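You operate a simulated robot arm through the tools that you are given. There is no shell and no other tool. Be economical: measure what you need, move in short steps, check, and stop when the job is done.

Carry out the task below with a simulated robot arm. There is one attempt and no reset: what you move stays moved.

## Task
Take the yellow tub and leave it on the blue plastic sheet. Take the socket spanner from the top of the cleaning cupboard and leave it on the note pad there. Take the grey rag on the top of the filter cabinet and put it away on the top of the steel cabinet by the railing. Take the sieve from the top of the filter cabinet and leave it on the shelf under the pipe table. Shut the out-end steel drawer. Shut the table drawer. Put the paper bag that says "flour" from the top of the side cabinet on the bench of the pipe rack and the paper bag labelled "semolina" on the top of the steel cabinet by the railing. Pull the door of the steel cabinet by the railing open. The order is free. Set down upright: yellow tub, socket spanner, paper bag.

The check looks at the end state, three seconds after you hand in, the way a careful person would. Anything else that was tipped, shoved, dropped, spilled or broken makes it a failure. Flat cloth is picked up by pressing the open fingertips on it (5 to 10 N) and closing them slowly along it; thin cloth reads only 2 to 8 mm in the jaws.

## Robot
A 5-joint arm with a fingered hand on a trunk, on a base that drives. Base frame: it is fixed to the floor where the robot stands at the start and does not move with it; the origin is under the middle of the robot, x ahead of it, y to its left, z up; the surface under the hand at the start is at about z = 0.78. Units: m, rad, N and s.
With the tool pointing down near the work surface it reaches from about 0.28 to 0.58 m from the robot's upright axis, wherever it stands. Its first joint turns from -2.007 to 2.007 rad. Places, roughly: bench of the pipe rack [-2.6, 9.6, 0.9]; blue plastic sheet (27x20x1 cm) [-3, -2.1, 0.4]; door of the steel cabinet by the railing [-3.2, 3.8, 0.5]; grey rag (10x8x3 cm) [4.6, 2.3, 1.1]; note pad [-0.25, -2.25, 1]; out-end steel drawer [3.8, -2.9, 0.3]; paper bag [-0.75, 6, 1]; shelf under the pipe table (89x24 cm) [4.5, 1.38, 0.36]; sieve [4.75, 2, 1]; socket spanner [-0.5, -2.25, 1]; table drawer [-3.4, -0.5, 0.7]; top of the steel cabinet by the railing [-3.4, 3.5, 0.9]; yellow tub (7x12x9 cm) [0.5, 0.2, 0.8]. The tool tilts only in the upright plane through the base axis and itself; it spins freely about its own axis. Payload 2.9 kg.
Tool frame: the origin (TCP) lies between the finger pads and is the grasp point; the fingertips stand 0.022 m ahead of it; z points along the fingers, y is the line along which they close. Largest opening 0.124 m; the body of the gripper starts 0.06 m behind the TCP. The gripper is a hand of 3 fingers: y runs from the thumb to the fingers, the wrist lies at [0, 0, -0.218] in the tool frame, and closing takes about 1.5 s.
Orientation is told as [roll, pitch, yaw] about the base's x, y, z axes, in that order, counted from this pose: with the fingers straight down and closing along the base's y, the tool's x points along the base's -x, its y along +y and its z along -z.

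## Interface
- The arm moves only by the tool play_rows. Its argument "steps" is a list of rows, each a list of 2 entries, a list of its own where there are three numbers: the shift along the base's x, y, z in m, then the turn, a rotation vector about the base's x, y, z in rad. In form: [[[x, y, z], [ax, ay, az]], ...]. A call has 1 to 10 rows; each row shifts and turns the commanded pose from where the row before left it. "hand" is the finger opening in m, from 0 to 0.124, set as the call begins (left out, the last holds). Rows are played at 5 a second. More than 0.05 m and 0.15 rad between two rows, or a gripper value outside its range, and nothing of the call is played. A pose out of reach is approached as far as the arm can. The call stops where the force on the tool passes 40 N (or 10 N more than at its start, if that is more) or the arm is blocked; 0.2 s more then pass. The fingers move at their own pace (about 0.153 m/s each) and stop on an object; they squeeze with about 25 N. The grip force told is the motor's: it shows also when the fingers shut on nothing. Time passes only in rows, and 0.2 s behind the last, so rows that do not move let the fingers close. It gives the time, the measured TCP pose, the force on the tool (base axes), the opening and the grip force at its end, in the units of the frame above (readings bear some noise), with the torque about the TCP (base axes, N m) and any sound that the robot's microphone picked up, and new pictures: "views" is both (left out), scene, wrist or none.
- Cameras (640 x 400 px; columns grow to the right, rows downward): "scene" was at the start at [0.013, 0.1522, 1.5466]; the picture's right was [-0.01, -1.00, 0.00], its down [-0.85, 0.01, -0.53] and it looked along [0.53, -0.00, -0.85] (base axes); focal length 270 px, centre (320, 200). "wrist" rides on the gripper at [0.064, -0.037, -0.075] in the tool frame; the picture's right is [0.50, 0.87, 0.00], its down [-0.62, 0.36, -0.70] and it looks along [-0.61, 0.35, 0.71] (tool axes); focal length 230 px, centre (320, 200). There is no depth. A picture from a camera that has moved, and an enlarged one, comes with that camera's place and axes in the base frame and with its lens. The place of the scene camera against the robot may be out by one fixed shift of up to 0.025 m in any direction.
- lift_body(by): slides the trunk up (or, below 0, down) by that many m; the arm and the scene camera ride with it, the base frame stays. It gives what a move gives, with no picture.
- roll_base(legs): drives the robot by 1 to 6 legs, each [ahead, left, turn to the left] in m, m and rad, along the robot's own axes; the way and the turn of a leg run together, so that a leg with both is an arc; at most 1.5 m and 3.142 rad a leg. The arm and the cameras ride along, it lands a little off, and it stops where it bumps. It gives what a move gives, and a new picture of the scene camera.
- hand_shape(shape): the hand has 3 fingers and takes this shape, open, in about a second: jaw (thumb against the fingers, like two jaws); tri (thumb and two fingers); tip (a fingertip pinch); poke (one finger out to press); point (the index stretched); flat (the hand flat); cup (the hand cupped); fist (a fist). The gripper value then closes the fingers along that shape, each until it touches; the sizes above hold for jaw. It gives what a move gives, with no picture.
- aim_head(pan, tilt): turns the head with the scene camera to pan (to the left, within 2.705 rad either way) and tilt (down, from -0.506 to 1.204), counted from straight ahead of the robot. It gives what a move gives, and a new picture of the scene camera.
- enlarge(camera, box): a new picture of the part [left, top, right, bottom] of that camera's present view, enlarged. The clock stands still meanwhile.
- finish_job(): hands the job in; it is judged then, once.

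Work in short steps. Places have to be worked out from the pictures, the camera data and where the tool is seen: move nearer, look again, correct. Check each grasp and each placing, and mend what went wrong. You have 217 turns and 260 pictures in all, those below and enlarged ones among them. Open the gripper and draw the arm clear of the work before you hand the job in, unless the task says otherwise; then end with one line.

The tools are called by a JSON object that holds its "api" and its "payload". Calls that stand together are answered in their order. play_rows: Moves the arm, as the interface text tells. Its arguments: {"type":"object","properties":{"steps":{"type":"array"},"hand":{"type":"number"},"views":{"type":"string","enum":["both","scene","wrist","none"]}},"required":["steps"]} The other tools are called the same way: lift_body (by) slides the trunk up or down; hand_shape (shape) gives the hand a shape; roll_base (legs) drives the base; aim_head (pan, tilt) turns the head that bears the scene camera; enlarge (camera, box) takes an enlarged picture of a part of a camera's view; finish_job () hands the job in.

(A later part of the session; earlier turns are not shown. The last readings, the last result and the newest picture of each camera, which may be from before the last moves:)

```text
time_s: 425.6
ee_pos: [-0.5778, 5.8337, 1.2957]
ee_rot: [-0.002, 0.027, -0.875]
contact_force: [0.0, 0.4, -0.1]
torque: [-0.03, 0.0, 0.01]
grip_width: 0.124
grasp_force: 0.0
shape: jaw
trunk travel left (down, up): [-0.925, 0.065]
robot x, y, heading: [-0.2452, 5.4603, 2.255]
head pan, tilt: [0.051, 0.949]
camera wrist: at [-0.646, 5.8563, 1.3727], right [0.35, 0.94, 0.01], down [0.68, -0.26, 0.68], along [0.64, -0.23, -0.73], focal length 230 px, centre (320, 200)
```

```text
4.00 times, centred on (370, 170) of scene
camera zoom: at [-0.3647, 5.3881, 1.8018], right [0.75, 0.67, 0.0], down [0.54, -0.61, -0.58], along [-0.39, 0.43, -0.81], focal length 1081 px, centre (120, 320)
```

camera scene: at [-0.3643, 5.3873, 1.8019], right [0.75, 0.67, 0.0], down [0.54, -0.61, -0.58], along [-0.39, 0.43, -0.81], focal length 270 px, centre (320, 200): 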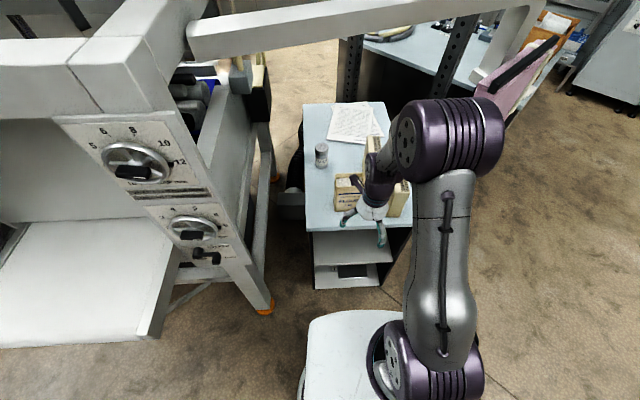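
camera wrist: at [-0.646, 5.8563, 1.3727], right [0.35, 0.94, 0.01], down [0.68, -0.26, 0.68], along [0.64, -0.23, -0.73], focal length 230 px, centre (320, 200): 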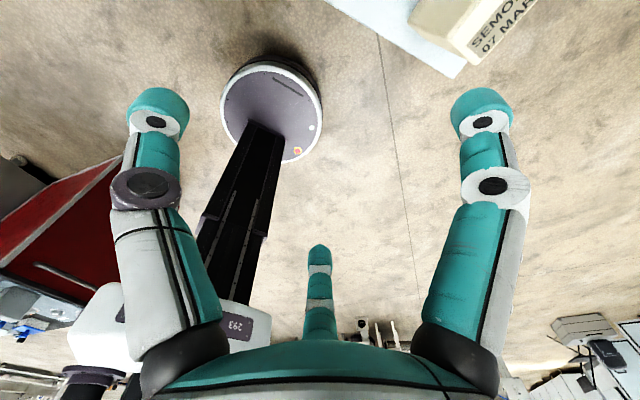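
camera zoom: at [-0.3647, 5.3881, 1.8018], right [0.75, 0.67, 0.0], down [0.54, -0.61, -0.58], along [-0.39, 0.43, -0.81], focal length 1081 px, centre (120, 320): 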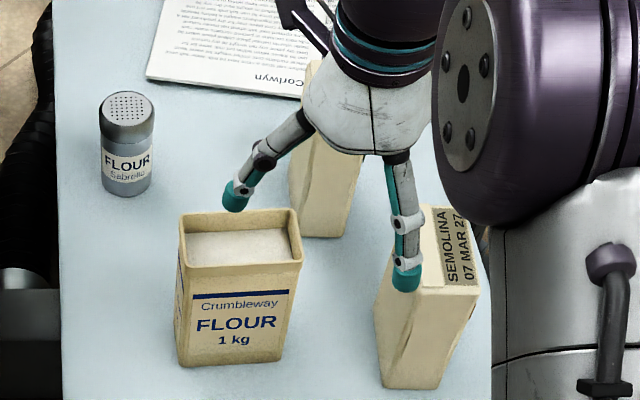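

The open bag printed "FLOUR" is the one to take first. It measures ~11×6 cm at the rim (z≈1.025), centre ≈(−0.712, 5.952), narrow side toward me, so I'll close fore-aft. I drive 0.17 closer and spin the hand 90° above it.

{"api": "roll_base", "payload": {"legs": [[0.17, 0, 0]]}}

{"api": "play_rows", "payload": {"steps": [[[-0.004, 0, 0], [0, 0, 0.15]], [[-0.004, 0, 0], [0, 0, 0.15]], [[-0.004, 0, 0], [0, 0, 0.15]], [[-0.004, 0, 0], [0, 0, 0.15]], [[-0.004, 0, 0], [0, 0, 0.15]], [[-0.004, 0, 0], [0, 0, 0.15]], [[-0.004, 0, 0], [0, 0, 0.15]], [[-0.004, 0, 0], [0, 0, 0.15]], [[-0.004, 0, 0], [0, 0, 0.15]], [[0, 0, 0], [0, 0, 0.15]]], "views": "none"}}

{"api": "play_rows", "payload": {"steps": [[[0, 0, -0.04], [0, 0, 0.106]], [[0, 0, -0.04], [0, 0, 0]], [[0, 0, 0], [0, 0, 0]]], "views": "wrist"}}

```text
time_s: 427.1
ee_pos: [-0.683, 5.9653, 1.2974]
ee_rot: [-0.001, 0.031, -0.879]
contact_force: [0.4, 0.3, 0.3]
torque: [0.01, -0.04, -0.01]
grip_width: 0.124
grasp_force: 0.0
shape: jaw
trunk travel left (down, up): [-0.925, 0.065]
robot x, y, heading: [-0.3512, 5.5956, 2.246]
head pan, tilt: [0.051, 0.949]
camera scene: at [-0.4694, 5.518, 1.8018], right [0.75, 0.66, 0.0], down [0.54, -0.61, -0.58], along [-0.39, 0.44, -0.81], focal length 270 px, centre (320, 200)
```

scene: 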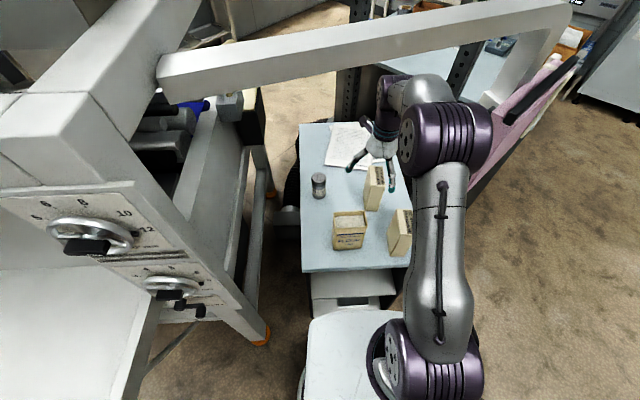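

```text
time_s: 429.3
ee_pos: [-0.7191, 5.9663, 1.2954]
ee_rot: [0.004, 0.001, 0.622]
contact_force: [0.1, -0.5, -0.6]
torque: [0.01, 0.0, 0.01]
grip_width: 0.1241
grasp_force: 0.1
shape: jaw
trunk travel left (down, up): [-0.925, 0.065]
robot x, y, heading: [-0.3503, 5.597, 2.245]
head pan, tilt: [0.051, 0.949]
```

```text
time_s: 430.1
ee_pos: [-0.7191, 5.9684, 1.2154]
ee_rot: [0.0, -0.001, 0.726]
contact_force: [-1.1, 0.3, -1.1]
torque: [-0.02, -0.01, -0.02]
grip_width: 0.1237
grasp_force: 0.2
shape: jaw
trunk travel left (down, up): [-0.925, 0.065]
robot x, y, heading: [-0.3516, 5.5964, 2.246]
head pan, tilt: [0.051, 0.949]
camera wrist: at [-0.7414, 5.8966, 1.2906], right [-0.95, 0.32, 0.0], down [0.23, 0.68, 0.7], along [0.22, 0.67, -0.71], focal length 230 px, centre (320, 200)
```

wrist: 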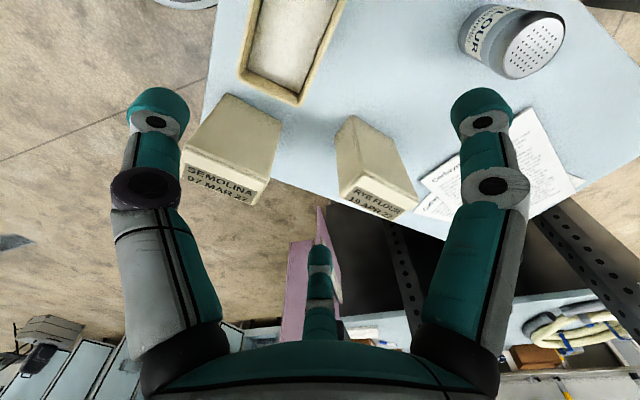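

The wrist view reads SEMOLINA, RYE FLOUR and shows the open FLOUR bag nearer to me than assumed. I shift back 5 cm to see its whole rim.

{"api": "play_rows", "payload": {"steps": [[[0.025, -0.04, 0], [0, 0, 0]], [[0.01, -0.015, 0], [0, 0, 0]], [[0, 0, 0], [0, 0, 0]]], "views": "wrist"}}

```text
time_s: 430.9
ee_pos: [-0.6843, 5.9135, 1.2147]
ee_rot: [0.003, -0.001, 0.725]
contact_force: [0.0, 0.0, 0.4]
torque: [-0.02, 0.0, -0.01]
grip_width: 0.1237
grasp_force: 0.1
shape: jaw
trunk travel left (down, up): [-0.925, 0.065]
robot x, y, heading: [-0.35, 5.5948, 2.247]
head pan, tilt: [0.051, 0.949]
camera wrist: at [-0.7086, 5.8423, 1.2906], right [-0.95, 0.32, 0.0], down [0.23, 0.68, 0.7], along [0.22, 0.67, -0.71], focal length 230 px, centre (320, 200)
```

wrist: 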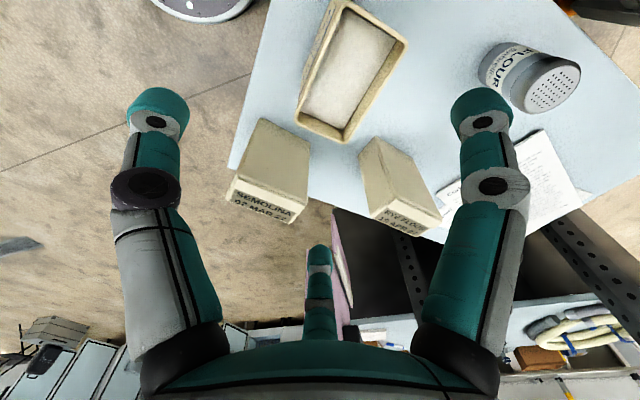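

Triangulation: rim at z≈1.057, bag centre (−0.707, 5.920), 9.9×6 cm, heading ≈2.3. I centre the grasp (fingers' side offset) and descend to z≈1.005.

{"api": "play_rows", "payload": {"steps": [[[-0.034, 0.0185, 0], [0, 0, 0]], [[0, 0, -0.04], [0, 0, 0]], [[0, 0, -0.045], [0, 0, 0]], [[0, 0, -0.02], [0, 0, 0]], [[0, 0, 0], [0, 0, 0]]], "hand": 0.124, "views": "wrist"}}

```text
time_s: 432.1
ee_pos: [-0.719, 5.9291, 1.11]
ee_rot: [0.003, -0.001, 0.723]
contact_force: [-0.5, -0.1, 0.2]
torque: [0.01, 0.01, -0.03]
grip_width: 0.1241
grasp_force: 0.0
shape: jaw
trunk travel left (down, up): [-0.925, 0.065]
robot x, y, heading: [-0.3525, 5.5985, 2.248]
head pan, tilt: [0.051, 0.949]
camera wrist: at [-0.7419, 5.858, 1.1858], right [-0.95, 0.32, 0.0], down [0.23, 0.67, 0.7], along [0.22, 0.67, -0.71], focal length 230 px, centre (320, 200)
```

wrist: 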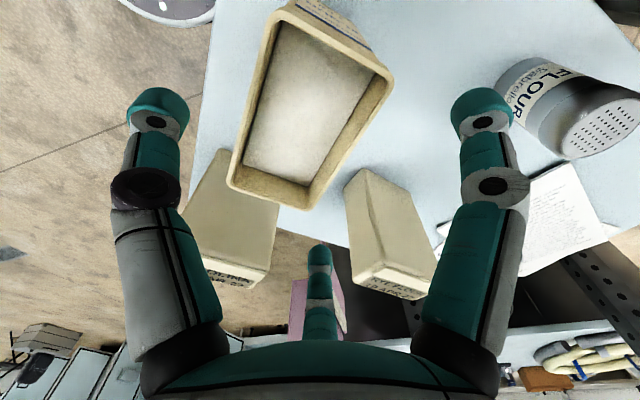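

Fine-centred. I descend to z≈1.005 around the bag.

{"api": "play_rows", "payload": {"steps": [[[0.0025, 0.008, -0.01], [0, 0, 0]], [[0, 0, -0.025], [0, 0, 0]], [[0, 0, -0.025], [0, 0, 0]], [[0, 0, -0.025], [0, 0, 0]], [[0, 0, -0.02], [0, 0, 0]], [[0, 0, 0], [0, 0, 0]]], "views": "wrist"}}

```text
time_s: 433.2
ee_pos: [-0.7134, 5.9358, 1.0251]
ee_rot: [0.009, 0.001, 0.727]
contact_force: [8.1, -8.2, 33.5]
torque: [-0.35, -0.64, 0.28]
grip_width: 0.1232
grasp_force: 0.0
shape: jaw
trunk travel left (down, up): [-0.925, 0.065]
robot x, y, heading: [-0.3523, 5.5923, 2.247]
head pan, tilt: [0.051, 0.949]
stopped in row 5: the force on the tool passed its limit at 56 N (the readings are from after the stop); the commanded pose is now the measured one
camera wrist: at [-0.7372, 5.8647, 1.0998], right [-0.95, 0.32, 0.01], down [0.23, 0.67, 0.7], along [0.22, 0.67, -0.71], focal length 230 px, centre (320, 200)
```

wrist: 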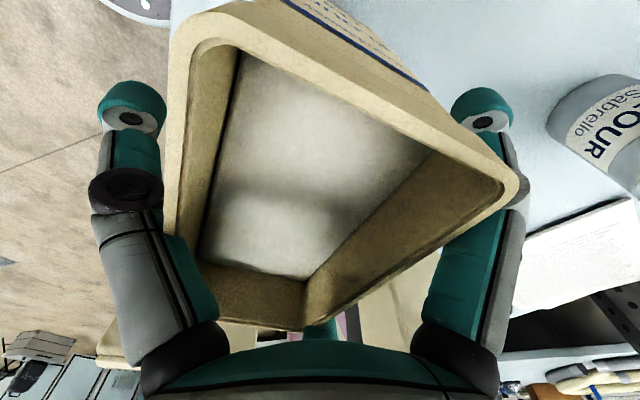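

The palm touched the rim at TCP z 1.025. I back up 6 mm and close.

{"api": "play_rows", "payload": {"steps": [[[0, 0, 0.006], [0, 0, 0]], [[0, 0, 0], [0, 0, 0]]], "views": "none"}}

{"api": "play_rows", "payload": {"steps": [[[0, 0, 0], [0, 0, 0]], [[0, 0, 0], [0, 0, 0]], [[0, 0, 0], [0, 0, 0]], [[0, 0, 0], [0, 0, 0]], [[0, 0, 0], [0, 0, 0]]], "hand": 0.03, "views": "both"}}

```text
time_s: 433.8
ee_pos: [-0.7161, 5.9363, 1.027]
ee_rot: [0.008, 0.0, 0.726]
contact_force: [1.0, -4.2, 3.5]
torque: [-0.07, -0.06, 0.08]
grip_width: 0.1233
grasp_force: 0.0
shape: jaw
trunk travel left (down, up): [-0.925, 0.065]
robot x, y, heading: [-0.3527, 5.5926, 2.246]
head pan, tilt: [0.051, 0.949]
```

```text
time_s: 435.0
ee_pos: [-0.7184, 5.9376, 1.0272]
ee_rot: [0.006, 0.0, 0.727]
contact_force: [-7.2, 0.5, 9.9]
torque: [0.62, 1.05, 0.17]
grip_width: 0.07
grasp_force: 25.0
shape: jaw
trunk travel left (down, up): [-0.925, 0.065]
robot x, y, heading: [-0.3465, 5.5952, 2.249]
head pan, tilt: [0.051, 0.949]
camera scene: at [-0.4718, 5.519, 1.8018], right [0.75, 0.66, 0.0], down [0.54, -0.61, -0.58], along [-0.39, 0.44, -0.81], focal length 270 px, centre (320, 200)
camera wrist: at [-0.7409, 5.8669, 1.1026], right [-0.95, 0.32, 0.01], down [0.23, 0.67, 0.7], along [0.22, 0.67, -0.71], focal length 230 px, centre (320, 200)
```

scene: 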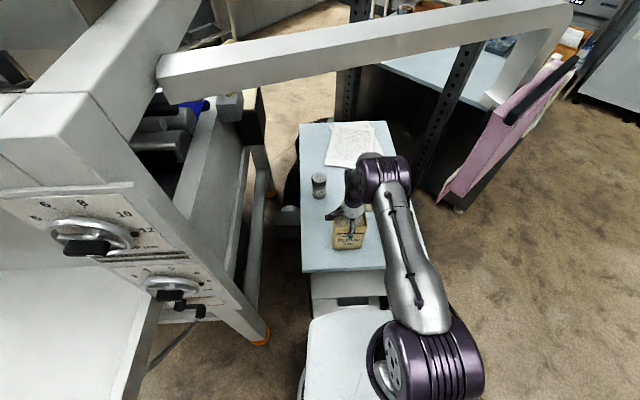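
wrist: 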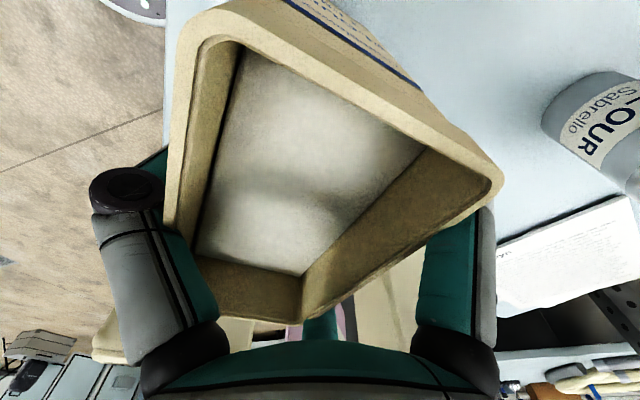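

Gripped (0.070, 25 N), bag upright. I lift slowly.

{"api": "play_rows", "payload": {"steps": [[[0, 0, 0.01], [0, 0, 0]], [[0, 0, 0.02], [0, 0, 0]], [[0, 0, 0.03], [0, 0, 0]], [[0, 0, 0.04], [0, 0, 0]], [[0, 0, 0.04], [0, 0, 0]], [[0, 0, 0.04], [0, 0, 0]], [[0, 0, 0], [0, 0, 0]]], "views": "wrist"}}

```text
time_s: 436.6
ee_pos: [-0.7181, 5.9396, 1.2057]
ee_rot: [0.003, -0.001, 0.725]
contact_force: [-0.3, 0.2, -10.2]
torque: [0.17, 0.16, 0.02]
grip_width: 0.0623
grasp_force: 25.3
shape: jaw
trunk travel left (down, up): [-0.925, 0.065]
robot x, y, heading: [-0.3532, 5.5962, 2.247]
head pan, tilt: [0.051, 0.949]
camera wrist: at [-0.7402, 5.8687, 1.2814], right [-0.95, 0.32, 0.0], down [0.23, 0.67, 0.7], along [0.22, 0.67, -0.71], focal length 230 px, centre (320, 200)
```

wrist: 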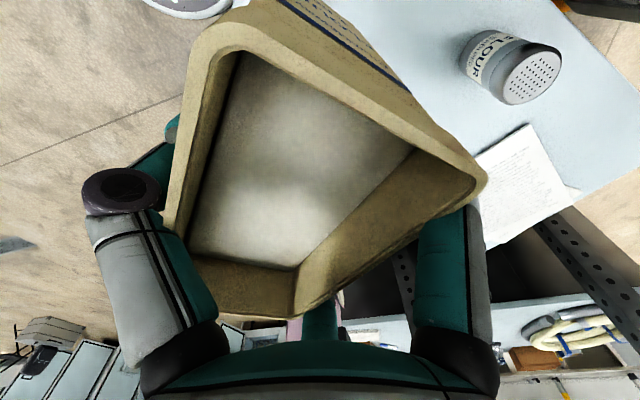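

The flour bag is secure (10 N weight). I back away, turn toward +y and drive around the desk's right side toward the pipe rack.

{"api": "roll_base", "payload": {"legs": [[-0.4, 0, 0], [0, 0, -0.676], [0, -0.75, 0], [1.3, 0, 0]]}}

{"api": "aim_head", "payload": {"pan": 0.5, "tilt": 0.35}}

```text
time_s: 450.9
ee_pos: [0.6092, 7.0895, 1.206]
ee_rot: [0.003, -0.001, 0.041]
contact_force: [-0.3, 0.4, -10.9]
torque: [0.23, -0.04, 0.0]
grip_width: 0.0622
grasp_force: 24.8
shape: jaw
trunk travel left (down, up): [-0.925, 0.065]
robot x, y, heading: [0.6746, 6.5954, 1.565]
head pan, tilt: [0.051, 0.949]
camera scene: at [0.53, 6.6153, 1.8017], right [1.0, 0.04, 0.0], down [0.04, -0.81, -0.58], along [-0.02, 0.58, -0.81], focal length 270 px, centre (320, 200)
```

scene: 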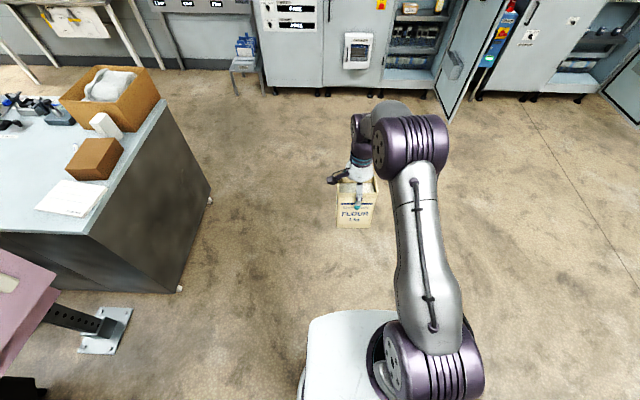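

```text
time_s: 451.9
ee_pos: [0.6092, 7.0904, 1.2062]
ee_rot: [0.004, 0.0, 0.042]
contact_force: [0.1, 0.9, -11.1]
torque: [0.23, 0.0, -0.01]
grip_width: 0.062
grasp_force: 24.7
shape: jaw
trunk travel left (down, up): [-0.925, 0.065]
robot x, y, heading: [0.6701, 6.5939, 1.559]
head pan, tilt: [0.499, 0.351]
camera scene: at [0.4892, 6.625, 1.8528], right [0.88, 0.47, 0.0], down [0.16, -0.3, -0.94], along [-0.44, 0.83, -0.35], focal length 270 px, centre (320, 200)
```

scene: 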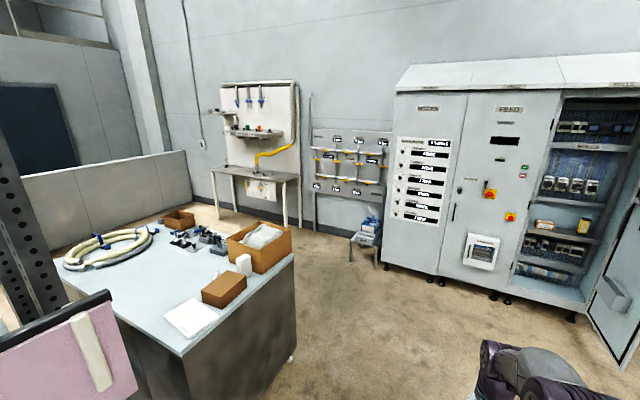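

The pipe rack's bench is at the left back. I drive past the desk to y≈8.6, turn to face −x and go along.

{"api": "roll_base", "payload": {"legs": [[1.0, 0, 0], [1.0, 0.35, 0], [0, 0, 1.2], [1.2, 0, 0]]}}

{"api": "aim_head", "payload": {"pan": 0, "tilt": 0.6}}

```text
time_s: 470.8
ee_pos: [-1.3072, 9.0878, 1.2066]
ee_rot: [0.004, 0.0, 1.278]
contact_force: [0.4, -0.1, -10.4]
torque: [0.06, 0.25, 0.03]
grip_width: 0.0617
grasp_force: 24.6
shape: jaw
trunk travel left (down, up): [-0.925, 0.065]
robot x, y, heading: [-0.8153, 8.9876, 2.801]
head pan, tilt: [0.499, 0.351]
camera scene: at [-0.8967, 8.8229, 1.8529], right [-0.15, 0.99, 0.0], down [0.34, 0.05, -0.94], along [-0.93, -0.15, -0.34], focal length 270 px, centre (320, 200)
```

scene: 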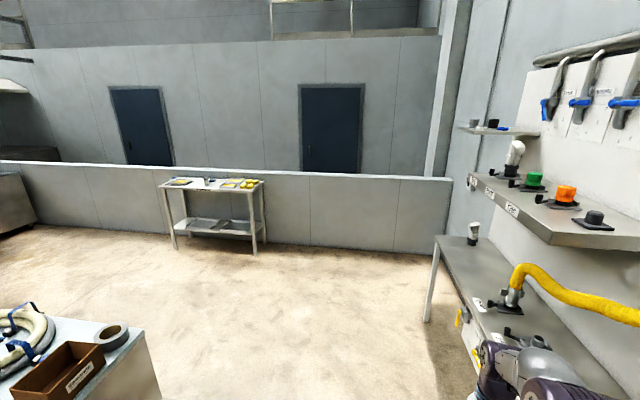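

```text
time_s: 471.7
ee_pos: [-1.3056, 9.0879, 1.2056]
ee_rot: [0.004, 0.001, 1.277]
contact_force: [-0.2, -0.8, -9.9]
torque: [0.07, 0.24, 0.0]
grip_width: 0.0617
grasp_force: 25.3
shape: jaw
trunk travel left (down, up): [-0.925, 0.065]
robot x, y, heading: [-0.8179, 8.9841, 2.796]
head pan, tilt: [0.0, 0.6]
camera scene: at [-0.8883, 8.8671, 1.8302], right [0.34, 0.94, 0.0], down [0.53, -0.19, -0.82], along [-0.78, 0.28, -0.57], focal length 270 px, centre (320, 200)
```

scene: 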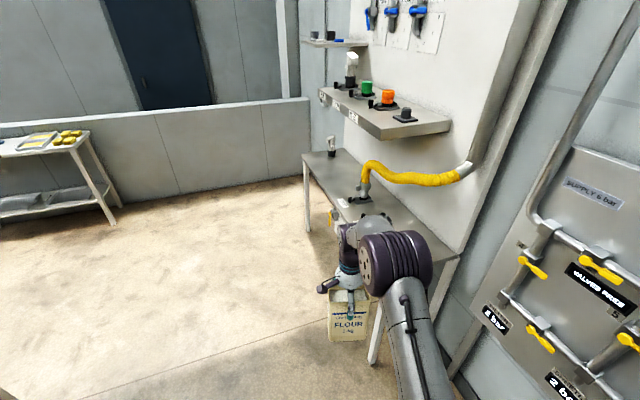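

Bench: x −2.85..−1.54, y 9.41..9.82; its near end right of the hose base looks free. I move to stand in front of (−1.78, 9.5) and face +y.

{"api": "roll_base", "payload": {"legs": [[0.83, 0.44, 0], [0, 0, -1.225]]}}

{"api": "aim_head", "payload": {"pan": -0.1, "tilt": 0.85}}

```text
time_s: 479.7
ee_pos: [-1.847, 9.3507, 1.2056]
ee_rot: [0.003, 0.001, 0.082]
contact_force: [-0.5, -0.3, -10.1]
torque: [0.23, 0.01, 0.02]
grip_width: 0.0616
grasp_force: 25.2
shape: jaw
trunk travel left (down, up): [-0.925, 0.065]
robot x, y, heading: [-1.7636, 8.855, 1.604]
head pan, tilt: [0.0, 0.6]
camera scene: at [-1.9047, 8.8895, 1.8301], right [1.0, 0.03, 0.0], down [0.02, -0.57, -0.82], along [-0.03, 0.82, -0.57], focal length 270 px, centre (320, 200)
```

scene: 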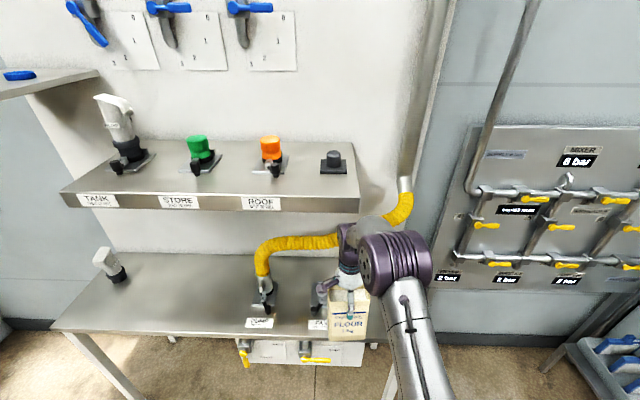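

```text
time_s: 480.5
ee_pos: [-1.8473, 9.3511, 1.2056]
ee_rot: [0.003, -0.002, 0.083]
contact_force: [0.1, -1.2, -9.7]
torque: [0.24, -0.02, -0.01]
grip_width: 0.0614
grasp_force: 25.0
shape: jaw
trunk travel left (down, up): [-0.925, 0.065]
robot x, y, heading: [-1.7659, 8.8545, 1.604]
head pan, tilt: [-0.099, 0.85]
camera scene: at [-1.8964, 8.8793, 1.8093], right [1.0, -0.07, 0.0], down [-0.05, -0.75, -0.66], along [0.04, 0.66, -0.75], focal length 270 px, centre (320, 200)
```

scene: 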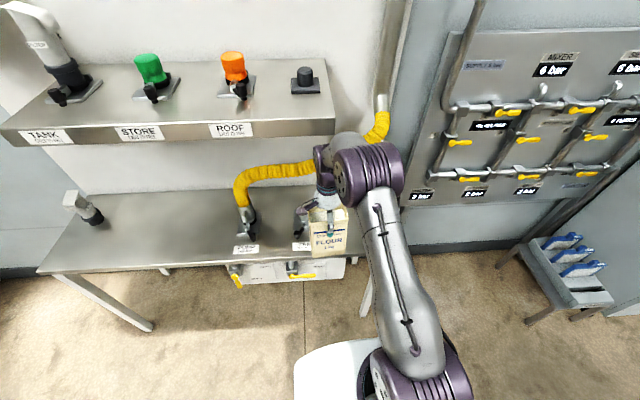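

The left-middle part of the bench, around (−2.46, 9.51), is free (left of the hose stub). I strafe left 0.62 and forward 0.13 with the bag held high.

{"api": "roll_base", "payload": {"legs": [[0, 0.62, 0], [0.13, 0, 0]]}}

```text
time_s: 484.9
ee_pos: [-2.4677, 9.4275, 1.2141]
ee_rot: [0.009, -0.003, 0.078]
contact_force: [0.4, -0.1, -10.3]
torque: [0.3, 0.01, -0.04]
grip_width: 0.0598
grasp_force: 24.9
shape: jaw
trunk travel left (down, up): [-0.925, 0.065]
robot x, y, heading: [-2.3859, 8.9716, 1.596]
head pan, tilt: [-0.099, 0.85]
camera scene: at [-2.5193, 8.9449, 1.8085], right [1.0, -0.07, 0.0], down [-0.05, -0.73, -0.68], along [0.05, 0.68, -0.73], focal length 270 px, centre (320, 200)
```

scene: 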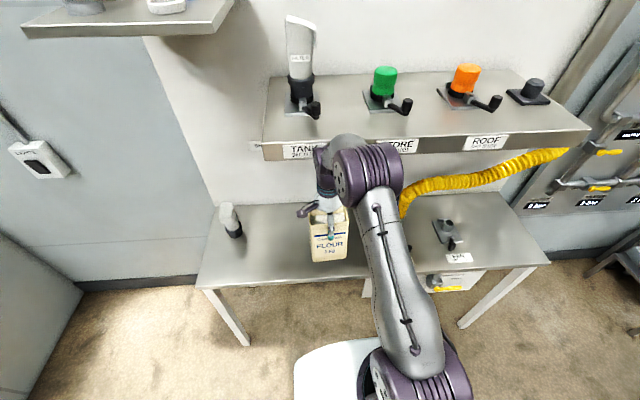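

The wrist may have brushed the shelf front (the TCP lags). I pull back 4 cm, lower to z≈1.07 (below the shelf), and look.

{"api": "play_rows", "payload": {"steps": [[[0, -0.02, 0], [0, 0, 0]], [[0, -0.02, -0.02], [0, 0, 0]], [[0, 0, -0.04], [0, 0, 0]], [[0, 0, -0.04], [0, 0, 0]], [[0, 0, -0.03], [0, 0, 0]], [[0, 0, 0], [0, 0, 0]]], "views": "both"}}

```text
time_s: 486.2
ee_pos: [-2.4695, 9.4164, 1.07]
ee_rot: [-0.019, -0.003, 0.076]
contact_force: [0.1, 0.0, -9.9]
torque: [0.3, 0.03, 0.01]
grip_width: 0.0598
grasp_force: 25.3
shape: jaw
trunk travel left (down, up): [-0.925, 0.065]
robot x, y, heading: [-2.3886, 8.9741, 1.601]
head pan, tilt: [-0.099, 0.85]
camera scene: at [-2.5195, 8.9912, 1.8093], right [1.0, -0.07, 0.0], down [-0.05, -0.75, -0.66], along [0.05, 0.66, -0.75], focal length 270 px, centre (320, 200)
camera wrist: at [-2.5305, 9.3742, 1.1466], right [-0.57, 0.82, -0.02], down [0.59, 0.42, 0.7], along [0.58, 0.38, -0.72], focal length 230 px, centre (320, 200)
```

scene: 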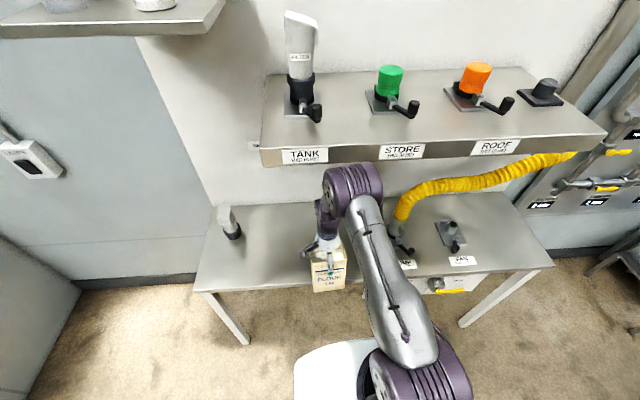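
wrist: 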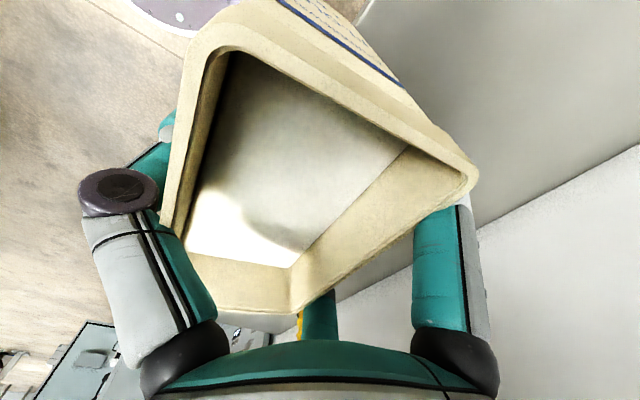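

All fine. I move the bag 10 cm forward over the bench and lower until it touches.

{"api": "play_rows", "payload": {"steps": [[[0, 0.035, 0], [0.02, 0, 0]], [[0, 0.035, 0], [0, 0, 0]], [[0, 0.035, 0], [0, 0, 0]], [[0, 0, -0.015], [0, 0, 0]], [[0, 0, -0.01], [0, 0, 0]], [[0, 0, -0.006], [0, 0, 0]], [[0, 0, 0], [0, 0, 0]]], "views": "scene"}}

```text
time_s: 487.9
ee_pos: [-2.4681, 9.5226, 1.0373]
ee_rot: [-0.002, -0.001, 0.078]
contact_force: [-0.3, 0.4, -10.8]
torque: [0.32, -0.04, 0.02]
grip_width: 0.0595
grasp_force: 25.8
shape: jaw
trunk travel left (down, up): [-0.925, 0.065]
robot x, y, heading: [-2.3851, 8.9655, 1.6]
head pan, tilt: [-0.099, 0.85]
camera scene: at [-2.5198, 8.9933, 1.8092], right [1.0, -0.07, 0.0], down [-0.05, -0.75, -0.66], along [0.05, 0.66, -0.75], focal length 270 px, centre (320, 200)
```

scene: 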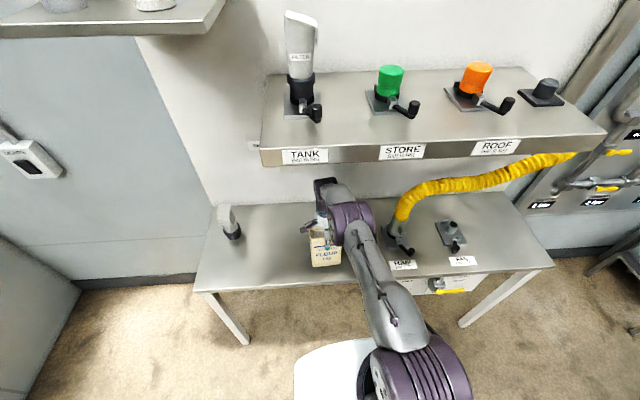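

No contact yet; lowering on in 5 mm steps.

{"api": "play_rows", "payload": {"steps": [[[0, 0, -0.005], [0, 0, 0]], [[0, 0, -0.005], [0, 0, 0]], [[0, 0, -0.005], [0, 0, 0]], [[0, 0, -0.004], [0, 0, 0]], [[0, 0, -0.004], [0, 0, 0]], [[0, 0, 0], [0, 0, 0]]], "views": "none"}}

```text
time_s: 489.2
ee_pos: [-2.4673, 9.5233, 1.0154]
ee_rot: [-0.001, -0.001, 0.076]
contact_force: [0.5, 0.3, -10.0]
torque: [0.28, 0.0, -0.01]
grip_width: 0.0595
grasp_force: 25.2
shape: jaw
trunk travel left (down, up): [-0.925, 0.065]
robot x, y, heading: [-2.386, 8.9694, 1.597]
head pan, tilt: [-0.099, 0.85]
```

Still hanging; I continue down.

{"api": "play_rows", "payload": {"steps": [[[0, 0, -0.005], [0, 0, 0]], [[0, 0, -0.005], [0, 0, 0]], [[0, 0, -0.005], [0, 0, 0]], [[0, 0, -0.005], [0, 0, 0]], [[0, 0, -0.005], [0, 0, 0]], [[0, 0, -0.005], [0, 0, 0]], [[0, 0, 0], [0, 0, 0]]], "views": "none"}}

```text
time_s: 490.9
ee_pos: [-2.468, 9.5176, 0.992]
ee_rot: [0.007, 0.0, 0.077]
contact_force: [-0.3, 1.8, 16.3]
torque: [0.35, 0.11, -0.03]
grip_width: 0.0605
grasp_force: 25.0
shape: jaw
out of reach, approached as far as the arm can: row 4
trunk travel left (down, up): [-0.925, 0.065]
robot x, y, heading: [-2.3881, 8.9704, 1.594]
head pan, tilt: [-0.099, 0.85]
```

It is down (26 N). I ease up 2 mm and open fully.

{"api": "play_rows", "payload": {"steps": [[[0, 0, 0.003], [0, 0, 0]], [[0, 0, 0], [0, 0, 0]], [[0, 0, 0], [0, 0, 0]], [[0, 0, 0], [0, 0, 0]]], "hand": 0.124, "views": "wrist"}}

```text
time_s: 491.9
ee_pos: [-2.4668, 9.5152, 0.9929]
ee_rot: [0.002, -0.001, 0.077]
contact_force: [2.0, -4.1, 11.5]
torque: [-0.34, 0.03, 0.09]
grip_width: 0.1236
grasp_force: 0.1
shape: jaw
trunk travel left (down, up): [-0.925, 0.065]
robot x, y, heading: [-2.3869, 8.9685, 1.601]
head pan, tilt: [-0.099, 0.85]
camera wrist: at [-2.5274, 9.4723, 1.0679], right [-0.57, 0.82, 0.0], down [0.59, 0.4, 0.7], along [0.58, 0.4, -0.71], focal length 230 px, centre (320, 200)
```

wrist: 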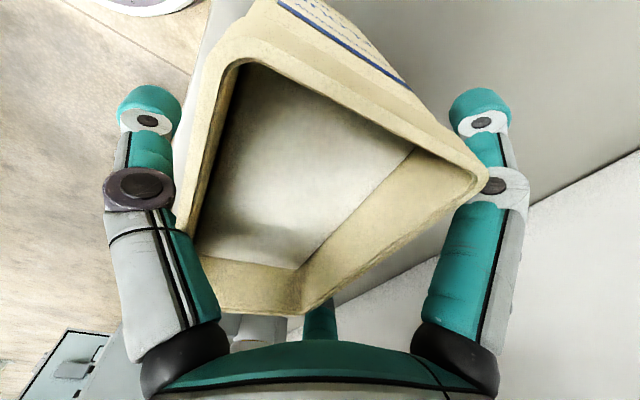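

Released. I rise 9 cm (still under the shelf), then retract toward me.

{"api": "play_rows", "payload": {"steps": [[[0, 0, 0.02], [0, 0, 0]], [[0, 0, 0.025], [0, 0, 0]], [[0, 0, 0.025], [0, 0, 0]], [[0, 0, 0.02], [0, 0, 0]], [[0, -0.04, 0.005], [0, 0, 0]], [[0, -0.045, 0.01], [0, 0, 0]], [[0, -0.045, 0.01], [0, 0, 0]], [[0, -0.045, 0.01], [0, 0, 0]]], "views": "scene"}}

```text
time_s: 493.6
ee_pos: [-2.4678, 9.3403, 1.1153]
ee_rot: [0.003, 0.0, 0.078]
contact_force: [-0.2, -0.9, 0.7]
torque: [0.02, -0.02, -0.01]
grip_width: 0.1239
grasp_force: 0.1
shape: jaw
trunk travel left (down, up): [-0.925, 0.065]
robot x, y, heading: [-2.3852, 8.9682, 1.597]
head pan, tilt: [-0.099, 0.85]
camera scene: at [-2.5196, 8.9891, 1.8093], right [1.0, -0.07, 0.0], down [-0.05, -0.75, -0.66], along [0.05, 0.66, -0.75], focal length 270 px, centre (320, 200)
```

scene: 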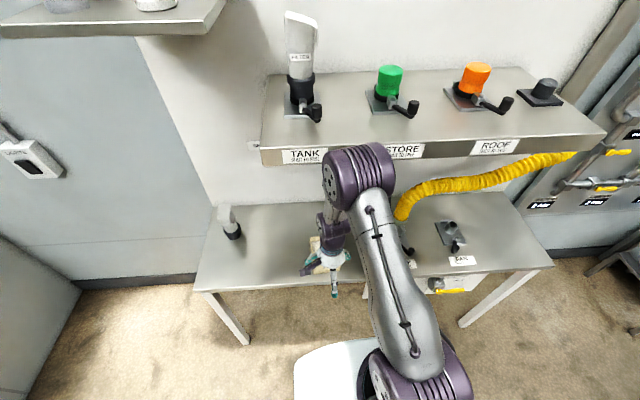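

I drive back to the side cabinet for the semolina bag by the same route; the picture should also show the flour bag.

{"api": "roll_base", "payload": {"legs": [[-0.35, 0, 0]]}}

{"api": "roll_base", "payload": {"legs": [[0, -1.4, 0], [0, -1.3, 0], [-1.2, 0, 0], [-0.95, 0, 0], [-1.2, 0.4, 0], [0, 0, 0.65]]}}

```text
time_s: 495.9
ee_pos: [-2.4577, 8.9883, 1.115]
ee_rot: [0.003, -0.002, 0.073]
contact_force: [-0.8, 0.5, 0.3]
torque: [0.03, 0.0, 0.04]
grip_width: 0.124
grasp_force: 0.1
shape: jaw
trunk travel left (down, up): [-0.925, 0.065]
robot x, y, heading: [-2.3777, 8.6157, 1.592]
head pan, tilt: [-0.099, 0.85]
camera scene: at [-2.5108, 8.6393, 1.8093], right [1.0, -0.08, 0.0], down [-0.06, -0.75, -0.66], along [0.05, 0.66, -0.75], focal length 270 px, centre (320, 200)
```

scene: 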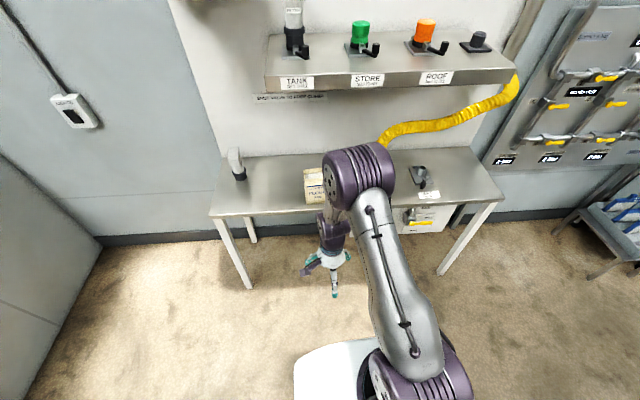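

```text
time_s: 526.7
ee_pos: [-0.2968, 5.6061, 1.1158]
ee_rot: [0.001, 0.001, 0.747]
contact_force: [1.2, 0.2, -0.6]
torque: [-0.01, -0.01, -0.03]
grip_width: 0.1241
grasp_force: 0.2
shape: jaw
trunk travel left (down, up): [-0.925, 0.065]
robot x, y, heading: [-0.0075, 5.3697, 2.27]
head pan, tilt: [-0.099, 0.85]
camera scene: at [-0.1144, 5.2998, 1.8093], right [0.83, 0.56, 0.0], down [0.42, -0.62, -0.66], along [-0.37, 0.55, -0.75], focal length 270 px, centre (320, 200)
```

scene: 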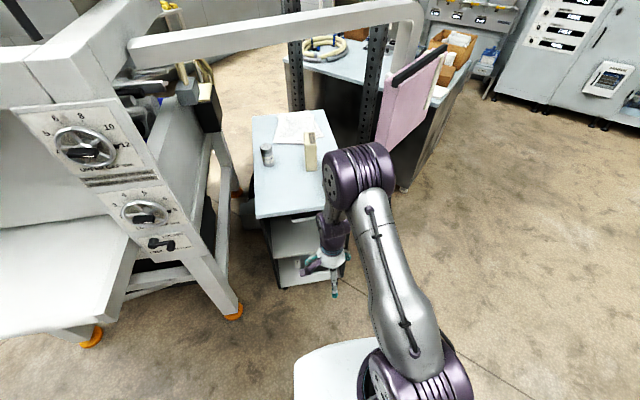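

The flour bag stands upright on the bench. Now I raise the hand, spin it 90° so it closes sideways, and drive up to the semolina bag.

{"api": "play_rows", "payload": {"steps": [[[0, 0, 0.03], [0, 0, 0.15]], [[0, 0, 0.03], [0, 0, 0.15]], [[0, 0, 0.03], [0, 0, 0.15]], [[0, 0, 0.03], [0, 0, 0.15]], [[0, 0, 0], [0, 0, 0.15]], [[0, 0, 0], [0, 0, 0.15]], [[0, 0, 0], [0, 0, 0.15]], [[0, 0, 0], [0, 0, 0.15]], [[0, 0, 0], [0, 0, 0.15]], [[0, 0, 0], [0, 0, 0.15]]], "views": "none"}}

{"api": "roll_base", "payload": {"legs": [[0.377, -0.013, 0.03]]}}

{"api": "play_rows", "payload": {"steps": [[[0, 0, 0], [0, 0, 0.05]]], "views": "wrist"}}

```text
time_s: 528.9
ee_pos: [-0.2977, 5.6072, 1.2352]
ee_rot: [0.002, 0.003, 2.25]
contact_force: [-0.4, 0.6, -0.4]
torque: [0.02, -0.02, -0.03]
grip_width: 0.124
grasp_force: 0.1
shape: jaw
trunk travel left (down, up): [-0.925, 0.065]
robot x, y, heading: [-0.0029, 5.3681, 2.271]
head pan, tilt: [-0.099, 0.85]
```

```text
time_s: 531.2
ee_pos: [-0.5312, 5.8879, 1.2363]
ee_rot: [0.001, -0.001, 2.27]
contact_force: [0.3, 0.3, 0.6]
torque: [0.04, 0.01, -0.01]
grip_width: 0.124
grasp_force: 0.0
shape: jaw
trunk travel left (down, up): [-0.925, 0.065]
robot x, y, heading: [-0.2308, 5.6532, 2.291]
head pan, tilt: [-0.099, 0.85]
camera scene: at [-0.3418, 5.5849, 1.8093], right [0.81, 0.58, 0.0], down [0.44, -0.61, -0.66], along [-0.38, 0.54, -0.75], focal length 270 px, centre (320, 200)
```

scene: 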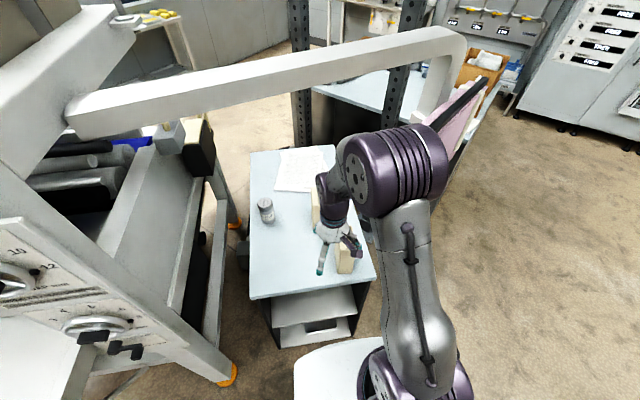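

```text
time_s: 531.6
ee_pos: [-0.5329, 5.8888, 1.2372]
ee_rot: [0.0, -0.001, 2.318]
contact_force: [0.0, 0.2, 0.5]
torque: [0.02, 0.01, 0.01]
grip_width: 0.124
grasp_force: 0.1
shape: jaw
trunk travel left (down, up): [-0.925, 0.065]
robot x, y, heading: [-0.2324, 5.6518, 2.289]
head pan, tilt: [-0.099, 0.85]
camera wrist: at [-0.4609, 5.8654, 1.3119], right [-0.3, -0.96, 0.0], down [-0.68, 0.21, 0.7], along [-0.67, 0.21, -0.71], focal length 230 px, centre (320, 200)
```

wrist: 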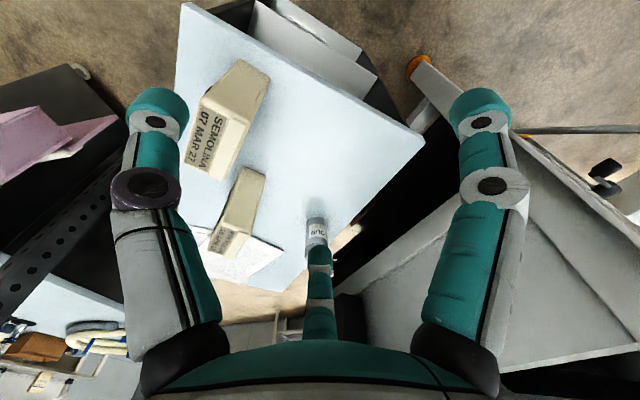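

Semolina's top centre is about (−0.569, 6.041), bag yaw ≈2.22. I move over it with the finger-side offset and descend to z≈1.13 for a check.

{"api": "play_rows", "payload": {"steps": [[[-0.012, 0.036, 0], [0, 0, -0.09]], [[-0.012, 0.036, 0], [0, 0, 0]], [[-0.012, 0.036, -0.02], [0, 0, 0]], [[-0.011, 0.036, -0.03], [0, 0, 0]], [[0, 0, -0.045], [0, 0, 0]], [[0, 0, 0], [0, 0, 0]]], "hand": 0.124, "views": "wrist"}}

```text
time_s: 533.0
ee_pos: [-0.578, 6.0311, 1.1393]
ee_rot: [0.0, 0.001, 2.228]
contact_force: [0.0, 0.2, -1.2]
torque: [0.0, -0.03, -0.01]
grip_width: 0.1241
grasp_force: 0.1
shape: jaw
trunk travel left (down, up): [-0.925, 0.065]
robot x, y, heading: [-0.2342, 5.6561, 2.286]
head pan, tilt: [-0.099, 0.85]
camera wrist: at [-0.5104, 6.0031, 1.2151], right [-0.38, -0.93, 0.0], down [-0.66, 0.27, 0.7], along [-0.65, 0.27, -0.71], focal length 230 px, centre (320, 200)
```

wrist: 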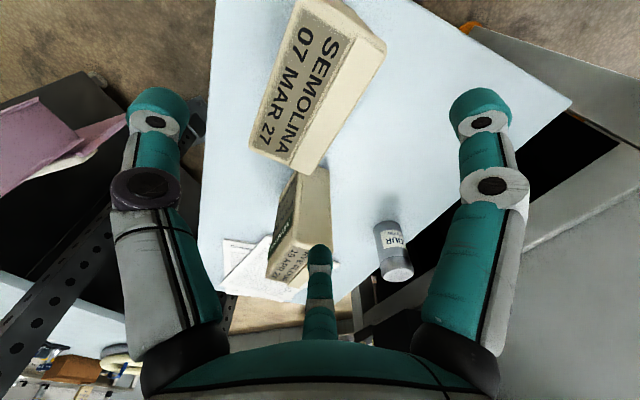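

Alignment is good, fingers clear of the rye bag. I descend to TCP z≈1.025 and close.

{"api": "play_rows", "payload": {"steps": [[[-0.003, 0.004, -0.02], [0, 0, 0]], [[0, 0, -0.025], [0, 0, 0]], [[0, 0, -0.025], [0, 0, 0]], [[0, 0, -0.025], [0, 0, 0]], [[0, 0, -0.019], [0, 0, 0]], [[0, 0, 0], [0, 0, 0]]], "views": "none"}}

{"api": "play_rows", "payload": {"steps": [[[0, 0, 0], [0, 0, 0]], [[0, 0, 0], [0, 0, 0]], [[0, 0, 0], [0, 0, 0]], [[0, 0, 0], [0, 0, 0]], [[0, 0, 0], [0, 0, 0]]], "hand": 0.03, "views": "wrist"}}

```text
time_s: 534.4
ee_pos: [-0.5834, 6.0378, 1.0263]
ee_rot: [0.001, -0.001, 2.229]
contact_force: [-0.1, 0.4, 4.2]
torque: [0.06, -0.06, 0.01]
grip_width: 0.1241
grasp_force: 0.1
shape: jaw
trunk travel left (down, up): [-0.925, 0.065]
robot x, y, heading: [-0.2303, 5.6568, 2.288]
head pan, tilt: [-0.099, 0.85]
```

```text
time_s: 535.6
ee_pos: [-0.5829, 6.036, 1.0256]
ee_rot: [0.0, -0.001, 2.227]
contact_force: [-2.0, -5.8, 5.3]
torque: [-1.0, 0.35, -0.05]
grip_width: 0.0651
grasp_force: 24.7
shape: jaw
trunk travel left (down, up): [-0.925, 0.065]
robot x, y, heading: [-0.2299, 5.6548, 2.285]
head pan, tilt: [-0.099, 0.85]
camera wrist: at [-0.5151, 6.0063, 1.1015], right [-0.38, -0.93, 0.0], down [-0.66, 0.27, 0.7], along [-0.65, 0.27, -0.71], focal length 230 px, centre (320, 200)
```

wrist: 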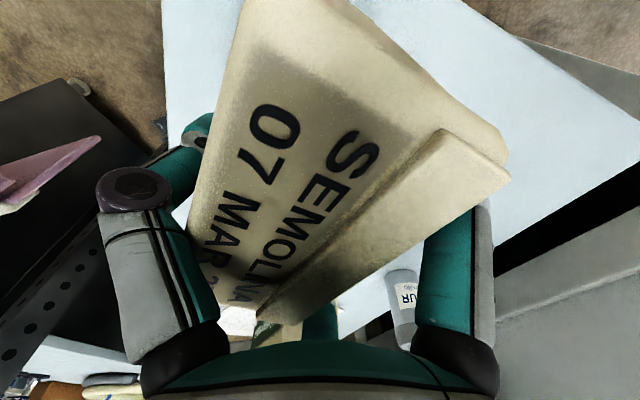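

Gripped at 0.065 with 25 N. I lift slowly and check.

{"api": "play_rows", "payload": {"steps": [[[0, 0, 0.01], [0, 0, 0]], [[0, 0, 0.02], [0, 0, 0]], [[0, 0, 0.03], [0, 0, 0]], [[0, 0, 0.04], [0, 0, 0]], [[0, 0, 0.04], [0, 0, 0]], [[0, 0, 0.04], [0, 0, 0]], [[0, 0, 0.04], [0, 0, 0]], [[0, 0, 0], [0, 0, 0]]], "views": "scene"}}

```text
time_s: 537.4
ee_pos: [-0.5842, 6.0368, 1.2462]
ee_rot: [0.0, 0.002, 2.227]
contact_force: [-0.5, -1.1, -9.6]
torque: [-0.06, 0.17, -0.02]
grip_width: 0.0591
grasp_force: 25.0
shape: jaw
trunk travel left (down, up): [-0.925, 0.065]
robot x, y, heading: [-0.2328, 5.6559, 2.289]
head pan, tilt: [-0.099, 0.85]
camera scene: at [-0.3441, 5.5875, 1.8092], right [0.81, 0.58, 0.0], down [0.44, -0.61, -0.66], along [-0.38, 0.54, -0.75], focal length 270 px, centre (320, 200)
```

scene: 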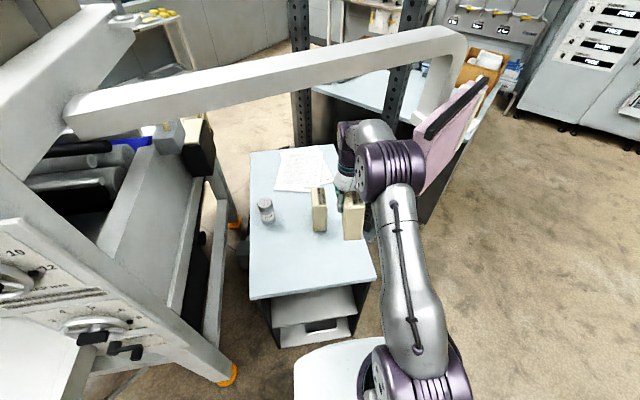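

Semolina is held; the rye bag is untouched. I back off, fold the arm in, and drive through the passage to the steel cabinet.

{"api": "roll_base", "payload": {"legs": [[-0.4, 0, 0], [0, 0, 0.81]]}}

{"api": "play_rows", "payload": {"steps": [[[0.035, 0, 0], [0, 0, 0]], [[0.035, 0, 0.02], [0, 0, 0]], [[0.035, 0, 0.03], [0, 0, 0]]], "views": "none"}}

{"api": "roll_base", "payload": {"legs": [[0.111, 0.459, 0], [0.634, 0.157, 0], [0.833, 0.656, 0], [0.93, -0.19, 0]]}}

```text
time_s: 542.0
ee_pos: [-0.4852, 5.3642, 1.2465]
ee_rot: [0.0, 0.002, 3.033]
contact_force: [-0.3, 0.0, -9.1]
torque: [-0.22, 0.05, 0.02]
grip_width: 0.0587
grasp_force: 25.3
shape: jaw
trunk travel left (down, up): [-0.925, 0.065]
robot x, y, heading: [0.0329, 5.3524, 3.096]
head pan, tilt: [-0.099, 0.85]
camera scene: at [0.0108, 5.2255, 1.8093], right [0.15, 0.99, 0.0], down [0.74, -0.11, -0.66], along [-0.65, 0.1, -0.75], focal length 270 px, centre (320, 200)
```

scene: 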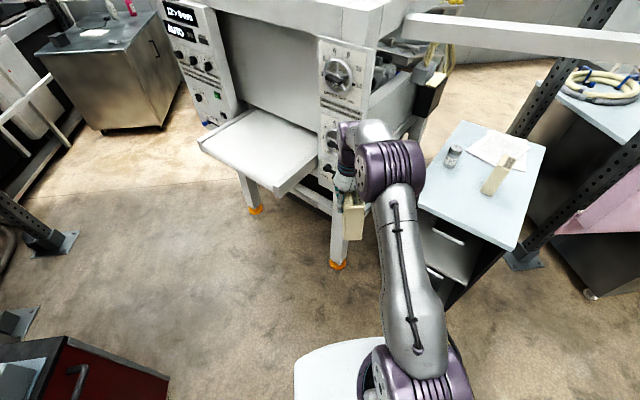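

```text
time_s: 542.8
ee_pos: [-0.3782, 5.3622, 1.2996]
ee_rot: [-0.001, 0.0, 3.034]
contact_force: [0.9, -0.2, -8.5]
torque: [-0.15, 0.09, -0.03]
grip_width: 0.0585
grasp_force: 25.2
shape: jaw
trunk travel left (down, up): [-0.925, 0.065]
robot x, y, heading: [0.029, 5.3538, 3.095]
head pan, tilt: [-0.099, 0.85]
```

```text
time_s: 558.5
ee_pos: [-2.9389, 4.4073, 1.2975]
ee_rot: [0.0, 0.001, 3.037]
contact_force: [-0.3, 0.4, -8.0]
torque: [-0.2, 0.05, -0.01]
grip_width: 0.0586
grasp_force: 24.7
shape: jaw
trunk travel left (down, up): [-0.925, 0.065]
robot x, y, heading: [-2.5246, 4.399, 3.096]
head pan, tilt: [-0.099, 0.85]
camera scene: at [-2.5457, 4.2699, 1.8093], right [0.14, 0.99, 0.0], down [0.74, -0.11, -0.66], along [-0.65, 0.09, -0.75], focal length 270 px, centre (320, 200)
```

scene: 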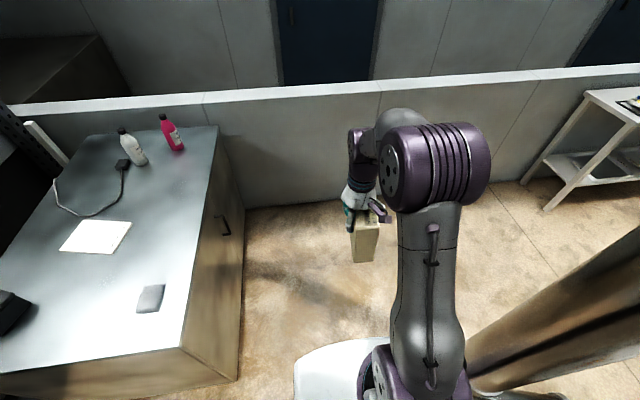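

Safe through. I go on along the cabinet, turn to face it and approach.

{"api": "roll_base", "payload": {"legs": [[0.74, 0, 0], [0, 0, 1.612], [0.19, 0, 0]]}}

```text
time_s: 567.6
ee_pos: [-3.2521, 3.8256, 1.2977]
ee_rot: [0.0, 0.0, -1.625]
contact_force: [-1.2, 0.1, -8.8]
torque: [-0.06, -0.21, 0.05]
grip_width: 0.0582
grasp_force: 25.1
shape: jaw
trunk travel left (down, up): [-0.925, 0.065]
robot x, y, heading: [-3.2671, 4.2388, -1.566]
head pan, tilt: [-0.099, 0.85]
camera scene: at [-3.1233, 4.2297, 1.8093], right [-1.0, 0.09, 0.0], down [0.07, 0.75, -0.66], along [-0.06, -0.66, -0.75], focal length 270 px, centre (320, 200)
```

scene: 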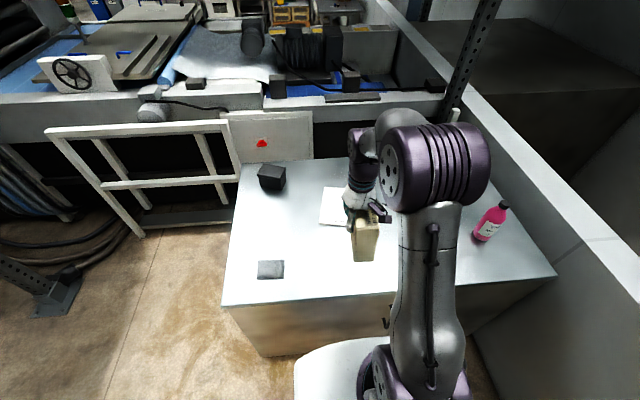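

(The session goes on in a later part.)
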